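You operate a simulated robot arm through the tools that you are given. There is no shell and no other tool. Be economical: measure what you need, move in short steps, check, and stop when the job is done.

You are at the controls of a simulated robot arm. One attempt, no reset.

JOB
Fetch the plain segment from the top of the middle bench and set it on the grey card there.
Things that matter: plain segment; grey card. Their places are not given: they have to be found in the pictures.

It is judged by the outcome, as a careful person would: the job done as asked, and still so three seconds after it is handed in. It fails if anything else is knocked over, pushed out of place, dropped, spilled or broken.

ROBOT AND FRAMES
A 7-joint arm with a two-finger parallel gripper, fixed in place. Base frame: the origin is at the foot of the arm, x ahead of it, y to its left, z up; the work surface is at about z = 0. Lengths are in cm, angles in degrees, forces in N, time in s.
With the tool pointing down near the work surface it reaches from about 24 to 62 cm from the base axis. Its first joint turns from -66.0 to 66.0 degrees. Payload 2.6 kg.
Tool frame: the origin (TCP) lies between the finger pads and is the grasp point; the fingertips stand 3 cm ahead of it; z points along the fingers, y is the line along which they close. Largest opening 9.4 cm; finger width 2.8, thickness 1; the body of the gripper, 5 by 9.6 cm, starts 5.5 cm behind the TCP.
Orientation is that of the tool frame in the base frame, as [roll, pitch, yaw] about the fixed x, y, z axes, in that order (R = Rz(yaw) Ry(pitch) Rx(roll)). With the fingers straight down and closing along the base's y, the tool's x points along the base's -x, its y along +y and its z along -z.

CONTROLS
- The arm moves only by the tool servo_tool. Its argument "steps" is a list of rows, each a list of 7 numbers: the shift along the base's x, y, z in cm, then the turn, a rotation vector about the base's x, y, z in degrees, then the finger opening in cm, from 0 to 9.4. In form: [[x, y, z, rx, ry, rz, hand], ...]. A call has 1 to 12 rows; each row shifts and turns the commanded pose from where the row before left it. A row lasts 0.2 s, in which the tool goes at most 5 cm and 8.6 degrees; a call with a longer step from one row to the next is refused whole, and so is a gripper value outside its range. A pose out of reach is approached as far as the arm can. The call stops where the force on the tool passes 40 N (or 10 N more than at its start, if that is more) or the arm is blocked; 0.2 s more then pass. Each finger travels about 7.2 cm/s and halts on what it meets, pressing with about 35 N; the grip force reading is that of the motor and also rises with nothing between the fingers. The clock runs only during rows and for 0.2 s after the last one: add rows that do not move to give the fingers time. The reply holds the time, the measured pose of the TCP, the force on the tool along the base axes, the opening and the grip force, in the units named above and with some noise.
- Cameras (640 x 400 px; columns grow to the right, rows downward): "scene" is fixed at [1.36, 41.57, 56.88]; the picture's right is [-0.92, -0.39, 0.00], its down [-0.21, 0.49, -0.85] and it looks along [0.33, -0.78, -0.53] (base axes); focal length 323 px, centre (320, 200). "wrist" rides on the gripper at [-3.7, 0, -5.8] in the tool frame; the picture's right is [0.00, -1.00, 0.00], its down [0.97, 0.00, -0.24] and it looks along [0.24, 0.00, 0.97] (tool axes); focal length 218 px, centre (320, 200).
- get_image(camera): a new picture of that camera. The clock stands still meanwhile.
- locate(camera, pixels): there is no depth. For up to 12 entries [column, row, z] of the newest picture of that camera ("zoom" is the newest enlarged one), the place [x, y] in the base frame at which the ray of that pixel passes the height z, good to about 0.2 cm. The clock stands still meanwhile.
- zoom(camera, box): a new picture of the part [left, top, right, bottom] of that camera's present view, enlarged. The clock stands still meanwhile.
- finish_job(): hands the job in; it is judged then, once.

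Go step by step. Measure first, check grasps and placings, and put right what went wrong. The budget is 60 turns and 22 pictures, counting those below and the enlarged ones. Unless the task says otherwise, let go and move clear before handing in, and close with one line.

The tools are called after "Emit:" as a command line: name --pt "numbers of a row" for each row, then --argument value for the rest, lists and objects as JSON in quotes. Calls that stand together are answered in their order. servo_tool: Moves the arm, as the interface text tells. Its arguments: {"type":"object","properties":{"steps":{"type":"array"}},"required":["steps"]} The other tools are called the same way: get_image (camera) takes a picture; locate (camera, pixels) gives the place at which the rays of pixels pass given heights; zoom (camera, box) takes an enlarged picture of a part of a camera's view; finish_job () hands the job in.

At the start:

```text
time: 0.0
tcp_pos: [29.31, -24.04, 29.74]
orientation: [179.9, 0.0, 180.0]
force: [0.0, 0.3, -0.2]
gripper_width: 9.42
gripper_force: 0.0
```

scene: 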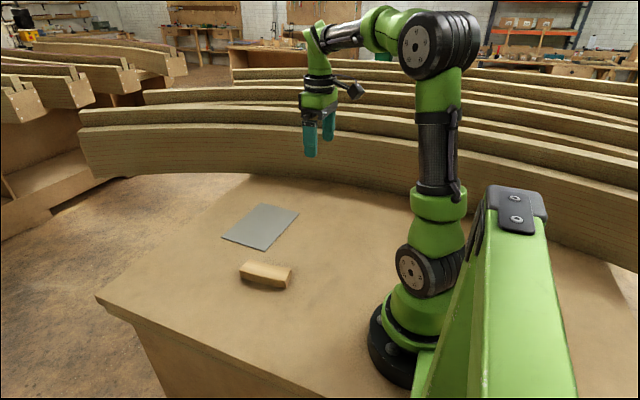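
wrist: 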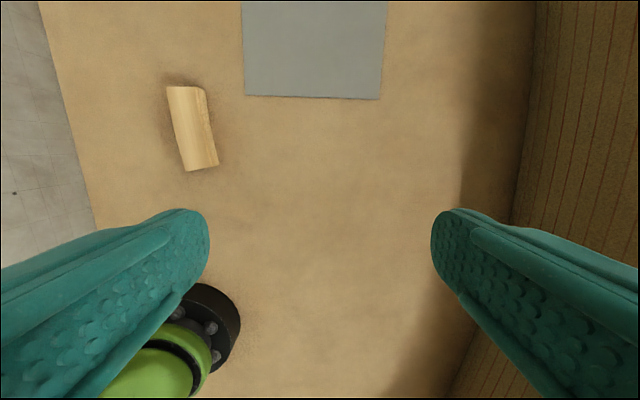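

The scene shows a wooden segment near (265,275) and a grey card near (260,226). I'll enlarge both and measure them.

Emit:
zoom --camera "scene" --box '[200, 190, 330, 300]'

Emit:
zoom --camera "wrist" --box '[140, 60, 260, 190]'

Emit:
locate --camera "wrist" --pixels '[[167, 87, 3], [204, 88, 3], [218, 165, 3], [186, 171, 3], [167, 87, 0], [204, 88, 0], [218, 165, 0], [186, 171, 0], [245, 95, 0], [379, 99, 0], [388, 1, 0], [241, 1, 0]]'

Emit:
locate --camera "scene" --pixels '[[222, 236, 0], [264, 251, 0], [299, 213, 0], [259, 203, 0], [239, 277, 0], [283, 289, 0], [291, 283, 0], [240, 266, 3], [285, 279, 3], [292, 268, 3], [248, 261, 3]]'

```text
3.64 times, centred on (265, 245) of scene
```

zoom: 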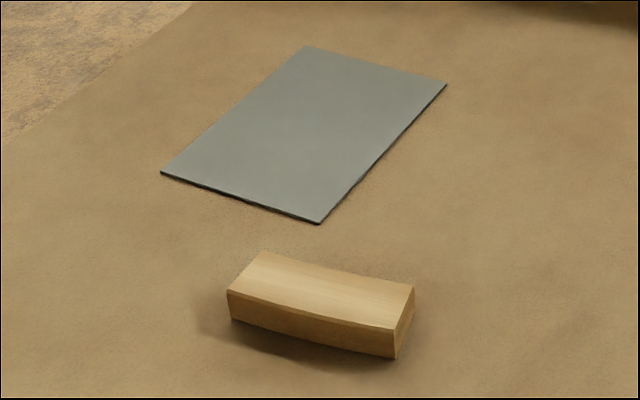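

```text
3.08 times, centred on (200, 125) of wrist
```

zoom: 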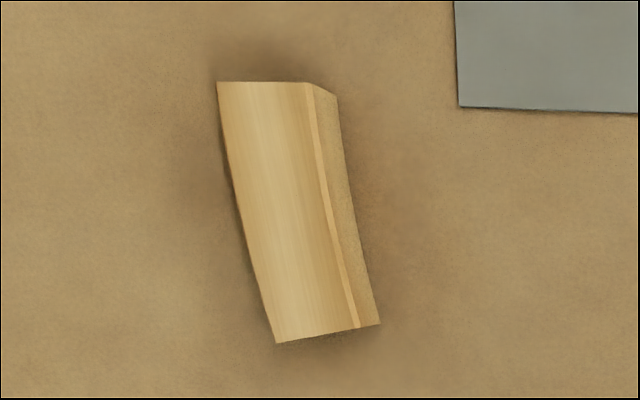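

```text
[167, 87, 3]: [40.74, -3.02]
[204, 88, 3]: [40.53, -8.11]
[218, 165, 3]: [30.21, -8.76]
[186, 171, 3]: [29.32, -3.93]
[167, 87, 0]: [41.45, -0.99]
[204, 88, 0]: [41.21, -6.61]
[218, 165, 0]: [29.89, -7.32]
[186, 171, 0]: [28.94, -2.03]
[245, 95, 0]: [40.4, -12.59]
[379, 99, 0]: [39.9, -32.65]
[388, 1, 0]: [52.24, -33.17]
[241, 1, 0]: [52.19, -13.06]
```

```text
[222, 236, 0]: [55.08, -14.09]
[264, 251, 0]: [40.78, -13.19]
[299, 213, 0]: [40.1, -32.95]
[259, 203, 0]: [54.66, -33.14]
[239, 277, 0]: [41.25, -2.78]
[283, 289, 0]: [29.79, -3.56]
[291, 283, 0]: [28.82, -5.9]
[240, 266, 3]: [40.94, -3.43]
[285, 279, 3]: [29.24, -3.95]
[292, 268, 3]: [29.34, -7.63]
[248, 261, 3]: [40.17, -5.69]
```

The segment's top face has clear corners in both zooms. I'll locate them at several heights to find its thickness.

Emit:
locate --camera "scene" --pixels '[[239.4, 270, 3], [285.1, 280.2, 3], [290.8, 268.9, 3], [249.6, 259.3, 3], [239.4, 270, 2.5], [285.1, 280.2, 2.5], [290.8, 268.9, 2.5], [249.6, 259.3, 2.5], [286, 288.1, 0], [240.8, 277.7, 0]]'

Emit:
locate --camera "wrist" --pixels '[[166.6, 86.7, 3], [185.7, 171.4, 3], [212.7, 166.6, 3], [196.1, 86.7, 3], [166.6, 86.7, 2.5], [185.7, 171.4, 2.5], [212.7, 166.6, 2.5], [196.1, 86.7, 2.5], [205.2, 91.2, 0], [219.5, 164.9, 0], [173, 124, 3], [205, 124, 3]]'

```text
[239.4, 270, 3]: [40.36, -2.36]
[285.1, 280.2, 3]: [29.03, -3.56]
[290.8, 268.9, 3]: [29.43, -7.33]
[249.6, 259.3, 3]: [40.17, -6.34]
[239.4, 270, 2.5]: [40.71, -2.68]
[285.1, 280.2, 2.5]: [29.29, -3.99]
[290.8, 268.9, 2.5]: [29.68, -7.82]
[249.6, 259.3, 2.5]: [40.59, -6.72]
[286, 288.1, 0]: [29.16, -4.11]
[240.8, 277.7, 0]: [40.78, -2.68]
```

```text
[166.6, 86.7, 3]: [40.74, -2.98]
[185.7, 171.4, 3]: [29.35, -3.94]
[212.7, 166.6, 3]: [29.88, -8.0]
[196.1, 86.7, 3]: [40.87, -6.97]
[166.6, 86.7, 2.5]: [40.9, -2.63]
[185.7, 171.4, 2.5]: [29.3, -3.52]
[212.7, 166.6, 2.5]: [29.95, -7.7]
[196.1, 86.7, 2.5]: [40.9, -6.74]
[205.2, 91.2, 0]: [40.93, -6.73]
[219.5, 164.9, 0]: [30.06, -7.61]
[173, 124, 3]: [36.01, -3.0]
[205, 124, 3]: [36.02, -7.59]
```

The segment is about 11.3 x 4 x 2.5 cm, centred near (35.3,-5.0) with its long axis at about +5.5°. The card spans x 40.3–54.8 and y -33 to -13. I'll move above the segment, turned to match it.

Emit:
servo_tool --pt "1.2 3.82 -1.5 0 0 1.1 9.4" --pt "1.2 3.82 -1.5 0 0 1.1 9.4" --pt "1.2 3.82 -1.5 0 0 1.1 9.4" --pt "1.2 3.82 -1.5 0 0 1.1 9.4" --pt "1.2 3.81 -1.5 0 0 1.1 9.4" --pt "0 0 -4 0 0 0 9.4" --pt "0 0 -4 0 0 0 9.4" --pt "0 0 -3 0 0 0 9.4" --pt "0 0 0 0 0 0 9.4"

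Emit:
get_image --camera "wrist"

```text
time: 2.0
tcp_pos: [35.37, -4.66, 11.27]
orientation: [180.0, 0.0, -174.4]
force: [0.2, -0.7, 0.6]
gripper_width: 9.41
gripper_force: 0.1
```

```text
17 pictures are left
```

wrist: 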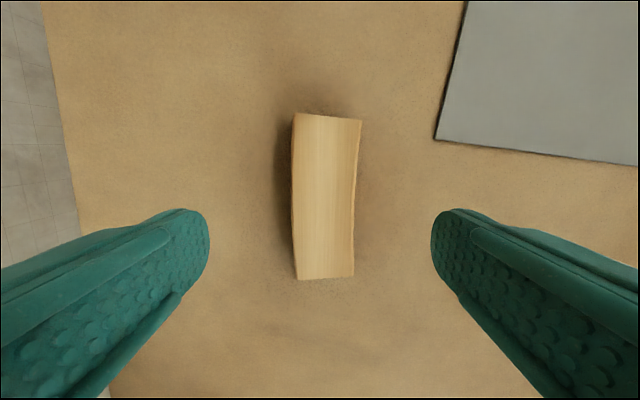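

The segment lies between the fingers and lines up well, with corners at (294,114), (361,120), (353,277) and (297,280). I'll re-measure before descending.

Emit:
locate --camera "wrist" --pixels '[[294, 114, 2.5], [361, 120, 2.5], [353, 277, 2.5], [297, 280, 2.5], [293, 200, 2.5], [355, 200, 2.5]]'

```text
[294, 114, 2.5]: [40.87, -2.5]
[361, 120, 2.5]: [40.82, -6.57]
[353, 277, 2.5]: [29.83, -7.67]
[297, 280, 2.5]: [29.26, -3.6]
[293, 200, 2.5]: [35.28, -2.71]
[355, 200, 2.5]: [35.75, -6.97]
```

The mid-section centre is at about (35.4,-4.85), which agrees. I'll descend to about z 3.5 and close.

Emit:
servo_tool --pt "0 -0.1 -3 0 0 0 9.4" --pt "0 0 -2.5 0 0 0 9.4" --pt "0 0 -1.5 0 0 0 9.4" --pt "0 0 -0.7 0 0 0 9.4" --pt "0 0 0 0 0 0 9.4" --pt "0 0 0 0 0 0 6" --pt "0 0 0 0 0 0 4.5" --pt "0 0 0 0 0 0 3" --pt "0 0 0 0 0 0 3" --pt "0 0 0 0 0 0 3"

```text
time: 4.2
tcp_pos: [35.31, -4.94, 3.66]
orientation: [-180.0, 0.0, -174.5]
force: [0.6, 0.0, 0.3]
gripper_width: 4.38
gripper_force: 34.5
```

The fingers halted at 4.38 cm with 34.5 N, so the segment is gripped. I'll lift a little and check.

Emit:
servo_tool --pt "0 0 1.5 0 0 0 3" --pt "0 0 3 0 0 0 3" --pt "0 0 3 0 0 0 3" --pt "0 0 0 0 0 0 3"

Emit:
get_image --camera "wrist"

Emit:
get_image --camera "scene"

```text
time: 5.2
tcp_pos: [35.26, -4.91, 11.23]
orientation: [-180.0, 0.0, -174.4]
force: [-0.3, 0.2, -1.0]
gripper_width: 4.4
gripper_force: 35.1
```

```text
16 pictures are left
```

wrist: 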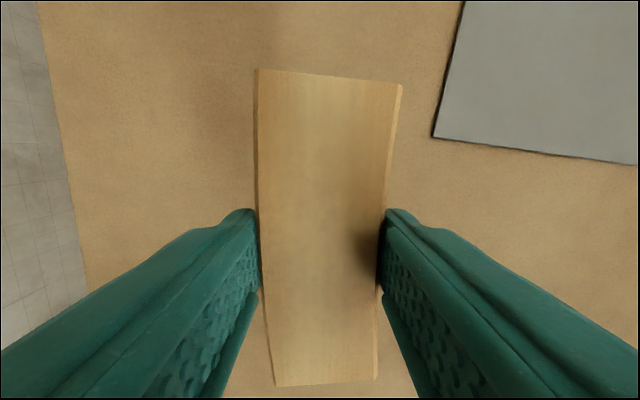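

```text
15 pictures are left
```

scene: 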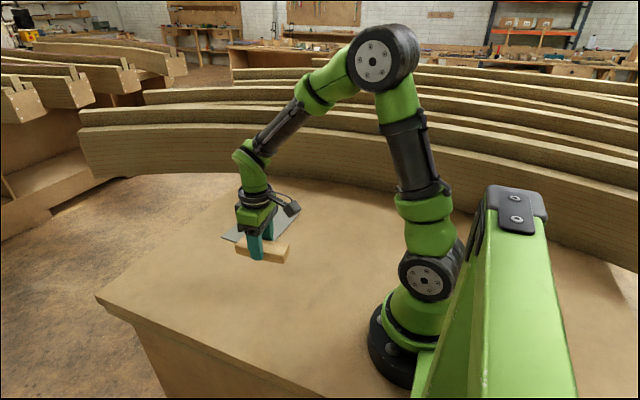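

The segment is held level and clear of the bench. I'll carry it over the card's centre at (47.5,-23.1) and turn it square with the card.

Emit:
servo_tool --pt "1 -1.5 0 0 0 -0.5 3" --pt "2.2 -3.3 0 0 0 -1 3" --pt "2.2 -3.3 0 0 0 -1 3" --pt "2.2 -3.3 0 0 0 -1 3" --pt "2.2 -3.3 0 0 0 -1 3" --pt "1.6 -2.4 0 0 0 -1 3" --pt "0.8 -1.1 0 0 0 0 3" --pt "0 0 0 0 0 0 3" --pt "0 0 0 0 0 0 3"

Emit:
get_image --camera "wrist"

Emit:
get_image --camera "scene"

```text
time: 7.2
tcp_pos: [47.68, -23.06, 11.08]
orientation: [180.0, 0.0, -180.0]
force: [-0.2, -0.7, -1.5]
gripper_width: 4.36
gripper_force: 34.6
```

```text
14 pictures are left
```

wrist: 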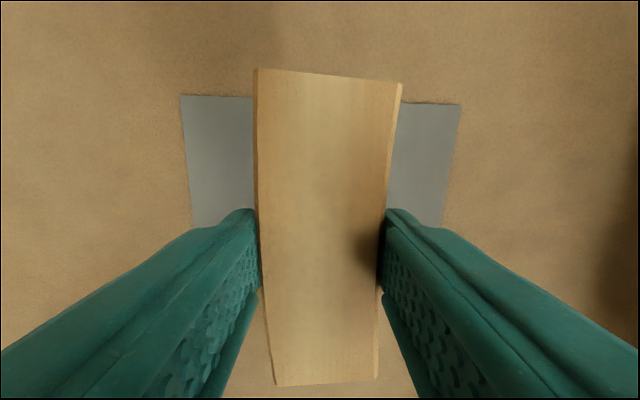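

```text
13 pictures are left
```

scene: 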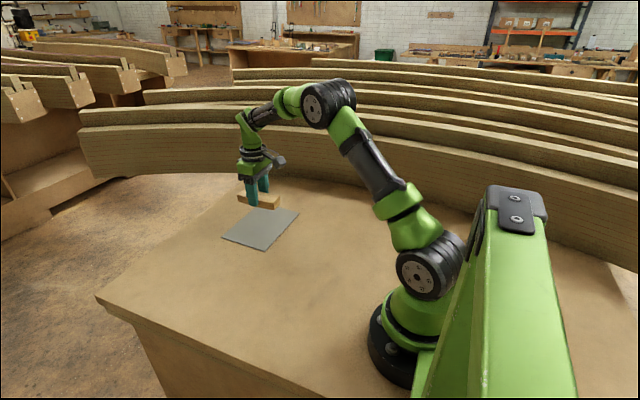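

The card's far corners show at (181,95) and (461,104). I'll confirm the centre before lowering.

Emit:
locate --camera "wrist" --pixels '[[181, 95, 0.2], [461, 104, 0.2], [190, 200, 0.2], [450, 200, 0.2]]'

Emit:
locate --camera "scene" --pixels '[[222, 236, 0.2], [264, 250, 0.2], [299, 213, 0.2]]'

```text
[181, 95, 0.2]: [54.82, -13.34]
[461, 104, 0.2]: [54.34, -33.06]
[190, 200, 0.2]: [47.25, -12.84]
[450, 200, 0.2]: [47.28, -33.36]
```

```text
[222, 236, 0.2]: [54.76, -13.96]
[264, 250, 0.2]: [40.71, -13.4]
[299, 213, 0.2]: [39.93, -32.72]
```

The card's centre is (47.4,-23.1), right under the tool. I'll lower to just above contact.

Emit:
servo_tool --pt "-0.2 0 -2.5 0 0 0 3" --pt "0 0 -2.5 0 0 0 3" --pt "0 0 -1.4 0 0 0 3" --pt "0 0 -0.4 0 0 0 3" --pt "0 0 0 0 0 0 3" --pt "0 0 0 0 0 0 3"

```text
time: 8.6
tcp_pos: [47.28, -23.12, 4.45]
orientation: [-179.9, 0.1, -180.0]
force: [0.2, 0.1, -0.6]
gripper_width: 4.39
gripper_force: 35.2
```

There is no contact at z 4.45. I'll continue in small steps.

Emit:
servo_tool --pt "0 0 -0.25 0 0 0 3" --pt "0 0 -0.15 0 0 0 3" --pt "0 0 0 0 0 0 3" --pt "0 0 0 0 0 0 3"

```text
time: 9.6
tcp_pos: [47.29, -23.18, 4.03]
orientation: [-179.9, 0.0, 179.9]
force: [-0.7, -0.2, -1.0]
gripper_width: 4.38
gripper_force: 35.1
```

Emit:
servo_tool --pt "0 0 -0.1 0 0 0 3" --pt "0 0 -0.1 0 0 0 3" --pt "0 0 0 0 0 0 3"

```text
time: 10.4
tcp_pos: [47.27, -23.17, 3.88]
orientation: [-179.8, 0.3, 179.9]
force: [-4.2, 2.8, 18.4]
gripper_width: 4.36
gripper_force: 34.4
```

An 18 N upward force at z 3.88 shows the segment is resting on the card. I'll ease up slightly, open, and rise clear.

Emit:
servo_tool --pt "0 0 0.07 0 0 0 3" --pt "0 0 0 0 0 0 4.6" --pt "0 0 0 0 0 0 5.5" --pt "0 0 0 0 0 0 7" --pt "0 0 0 0 0 0 7" --pt "0 0 1 0 0 0 7" --pt "0 0 3 0 0 0 7" --pt "0 0 4 0 0 0 7" --pt "0 0 4 0 0 0 7" --pt "0 0 4 0 0 0 7" --pt "0 0 0 0 0 0 7"

Emit:
get_image --camera "wrist"

Emit:
get_image --camera "scene"

```text
time: 12.8
tcp_pos: [47.23, -23.04, 19.78]
orientation: [180.0, 0.1, 180.0]
force: [-0.6, 0.0, -0.1]
gripper_width: 7.01
gripper_force: 0.1
```

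```text
12 pictures are left
```

wrist: 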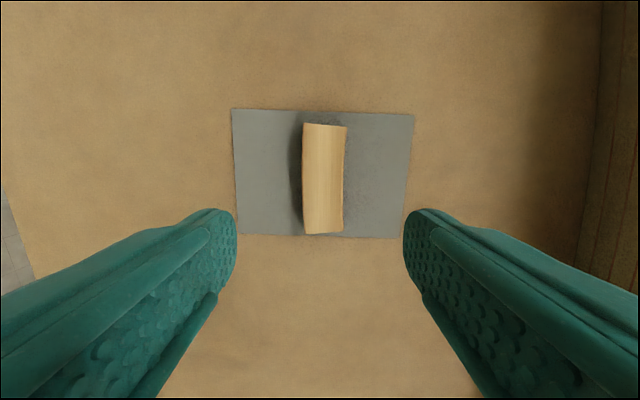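

```text
11 pictures are left
```

scene: 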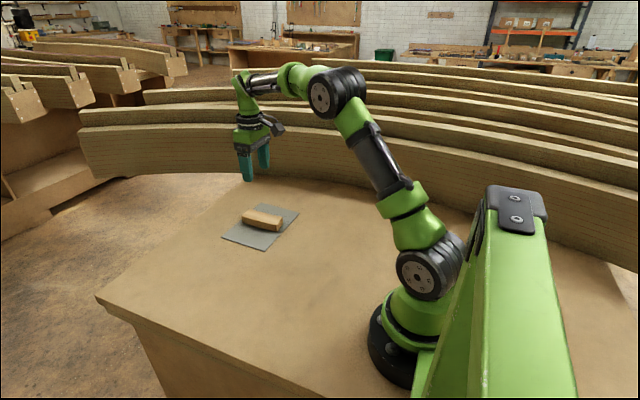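

The segment rests on the card, from (303,123) to (343,234) in the wrist view, and the card hasn't moved. I'll check the margin at the near end, where the two edges look close.

Emit:
locate --camera "wrist" --pixels '[[305, 234, 2.7], [342, 232, 2.7], [303, 123, 2.7], [346, 126, 2.7], [237, 234, 0.2], [401, 238, 0.2], [232, 108, 0.2], [414, 115, 0.2]]'

Emit:
zoom --camera "scene" --box '[200, 180, 330, 270]'

```text
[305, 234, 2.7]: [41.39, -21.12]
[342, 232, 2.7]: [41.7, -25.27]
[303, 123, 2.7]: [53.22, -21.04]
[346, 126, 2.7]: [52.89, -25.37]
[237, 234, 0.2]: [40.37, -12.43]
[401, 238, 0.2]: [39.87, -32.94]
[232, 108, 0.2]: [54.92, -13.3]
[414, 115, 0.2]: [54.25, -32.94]
```

```text
4.44 times, centred on (265, 225) of scene
```

zoom: 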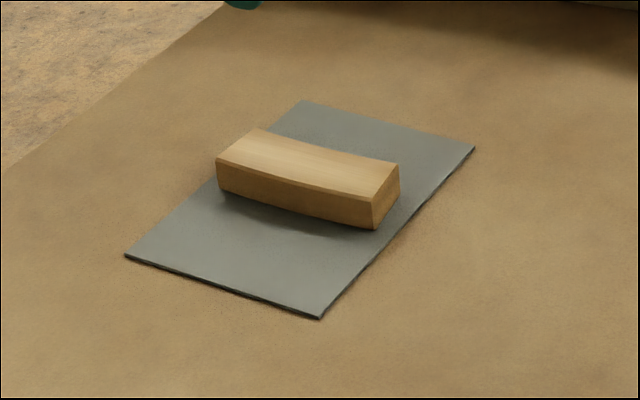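

The segment spans x 41.4–53.1 on a card that spans 40.2–54.6, so it is fully on the card with over 1 cm at each end. The gripper is open and clear, so I'm handing in.

Emit:
finish_job

```text
The job is handed in.
```

The plain segment is resting fully on the grey card, and the gripper has let go and moved clear; nothing else was disturbed.
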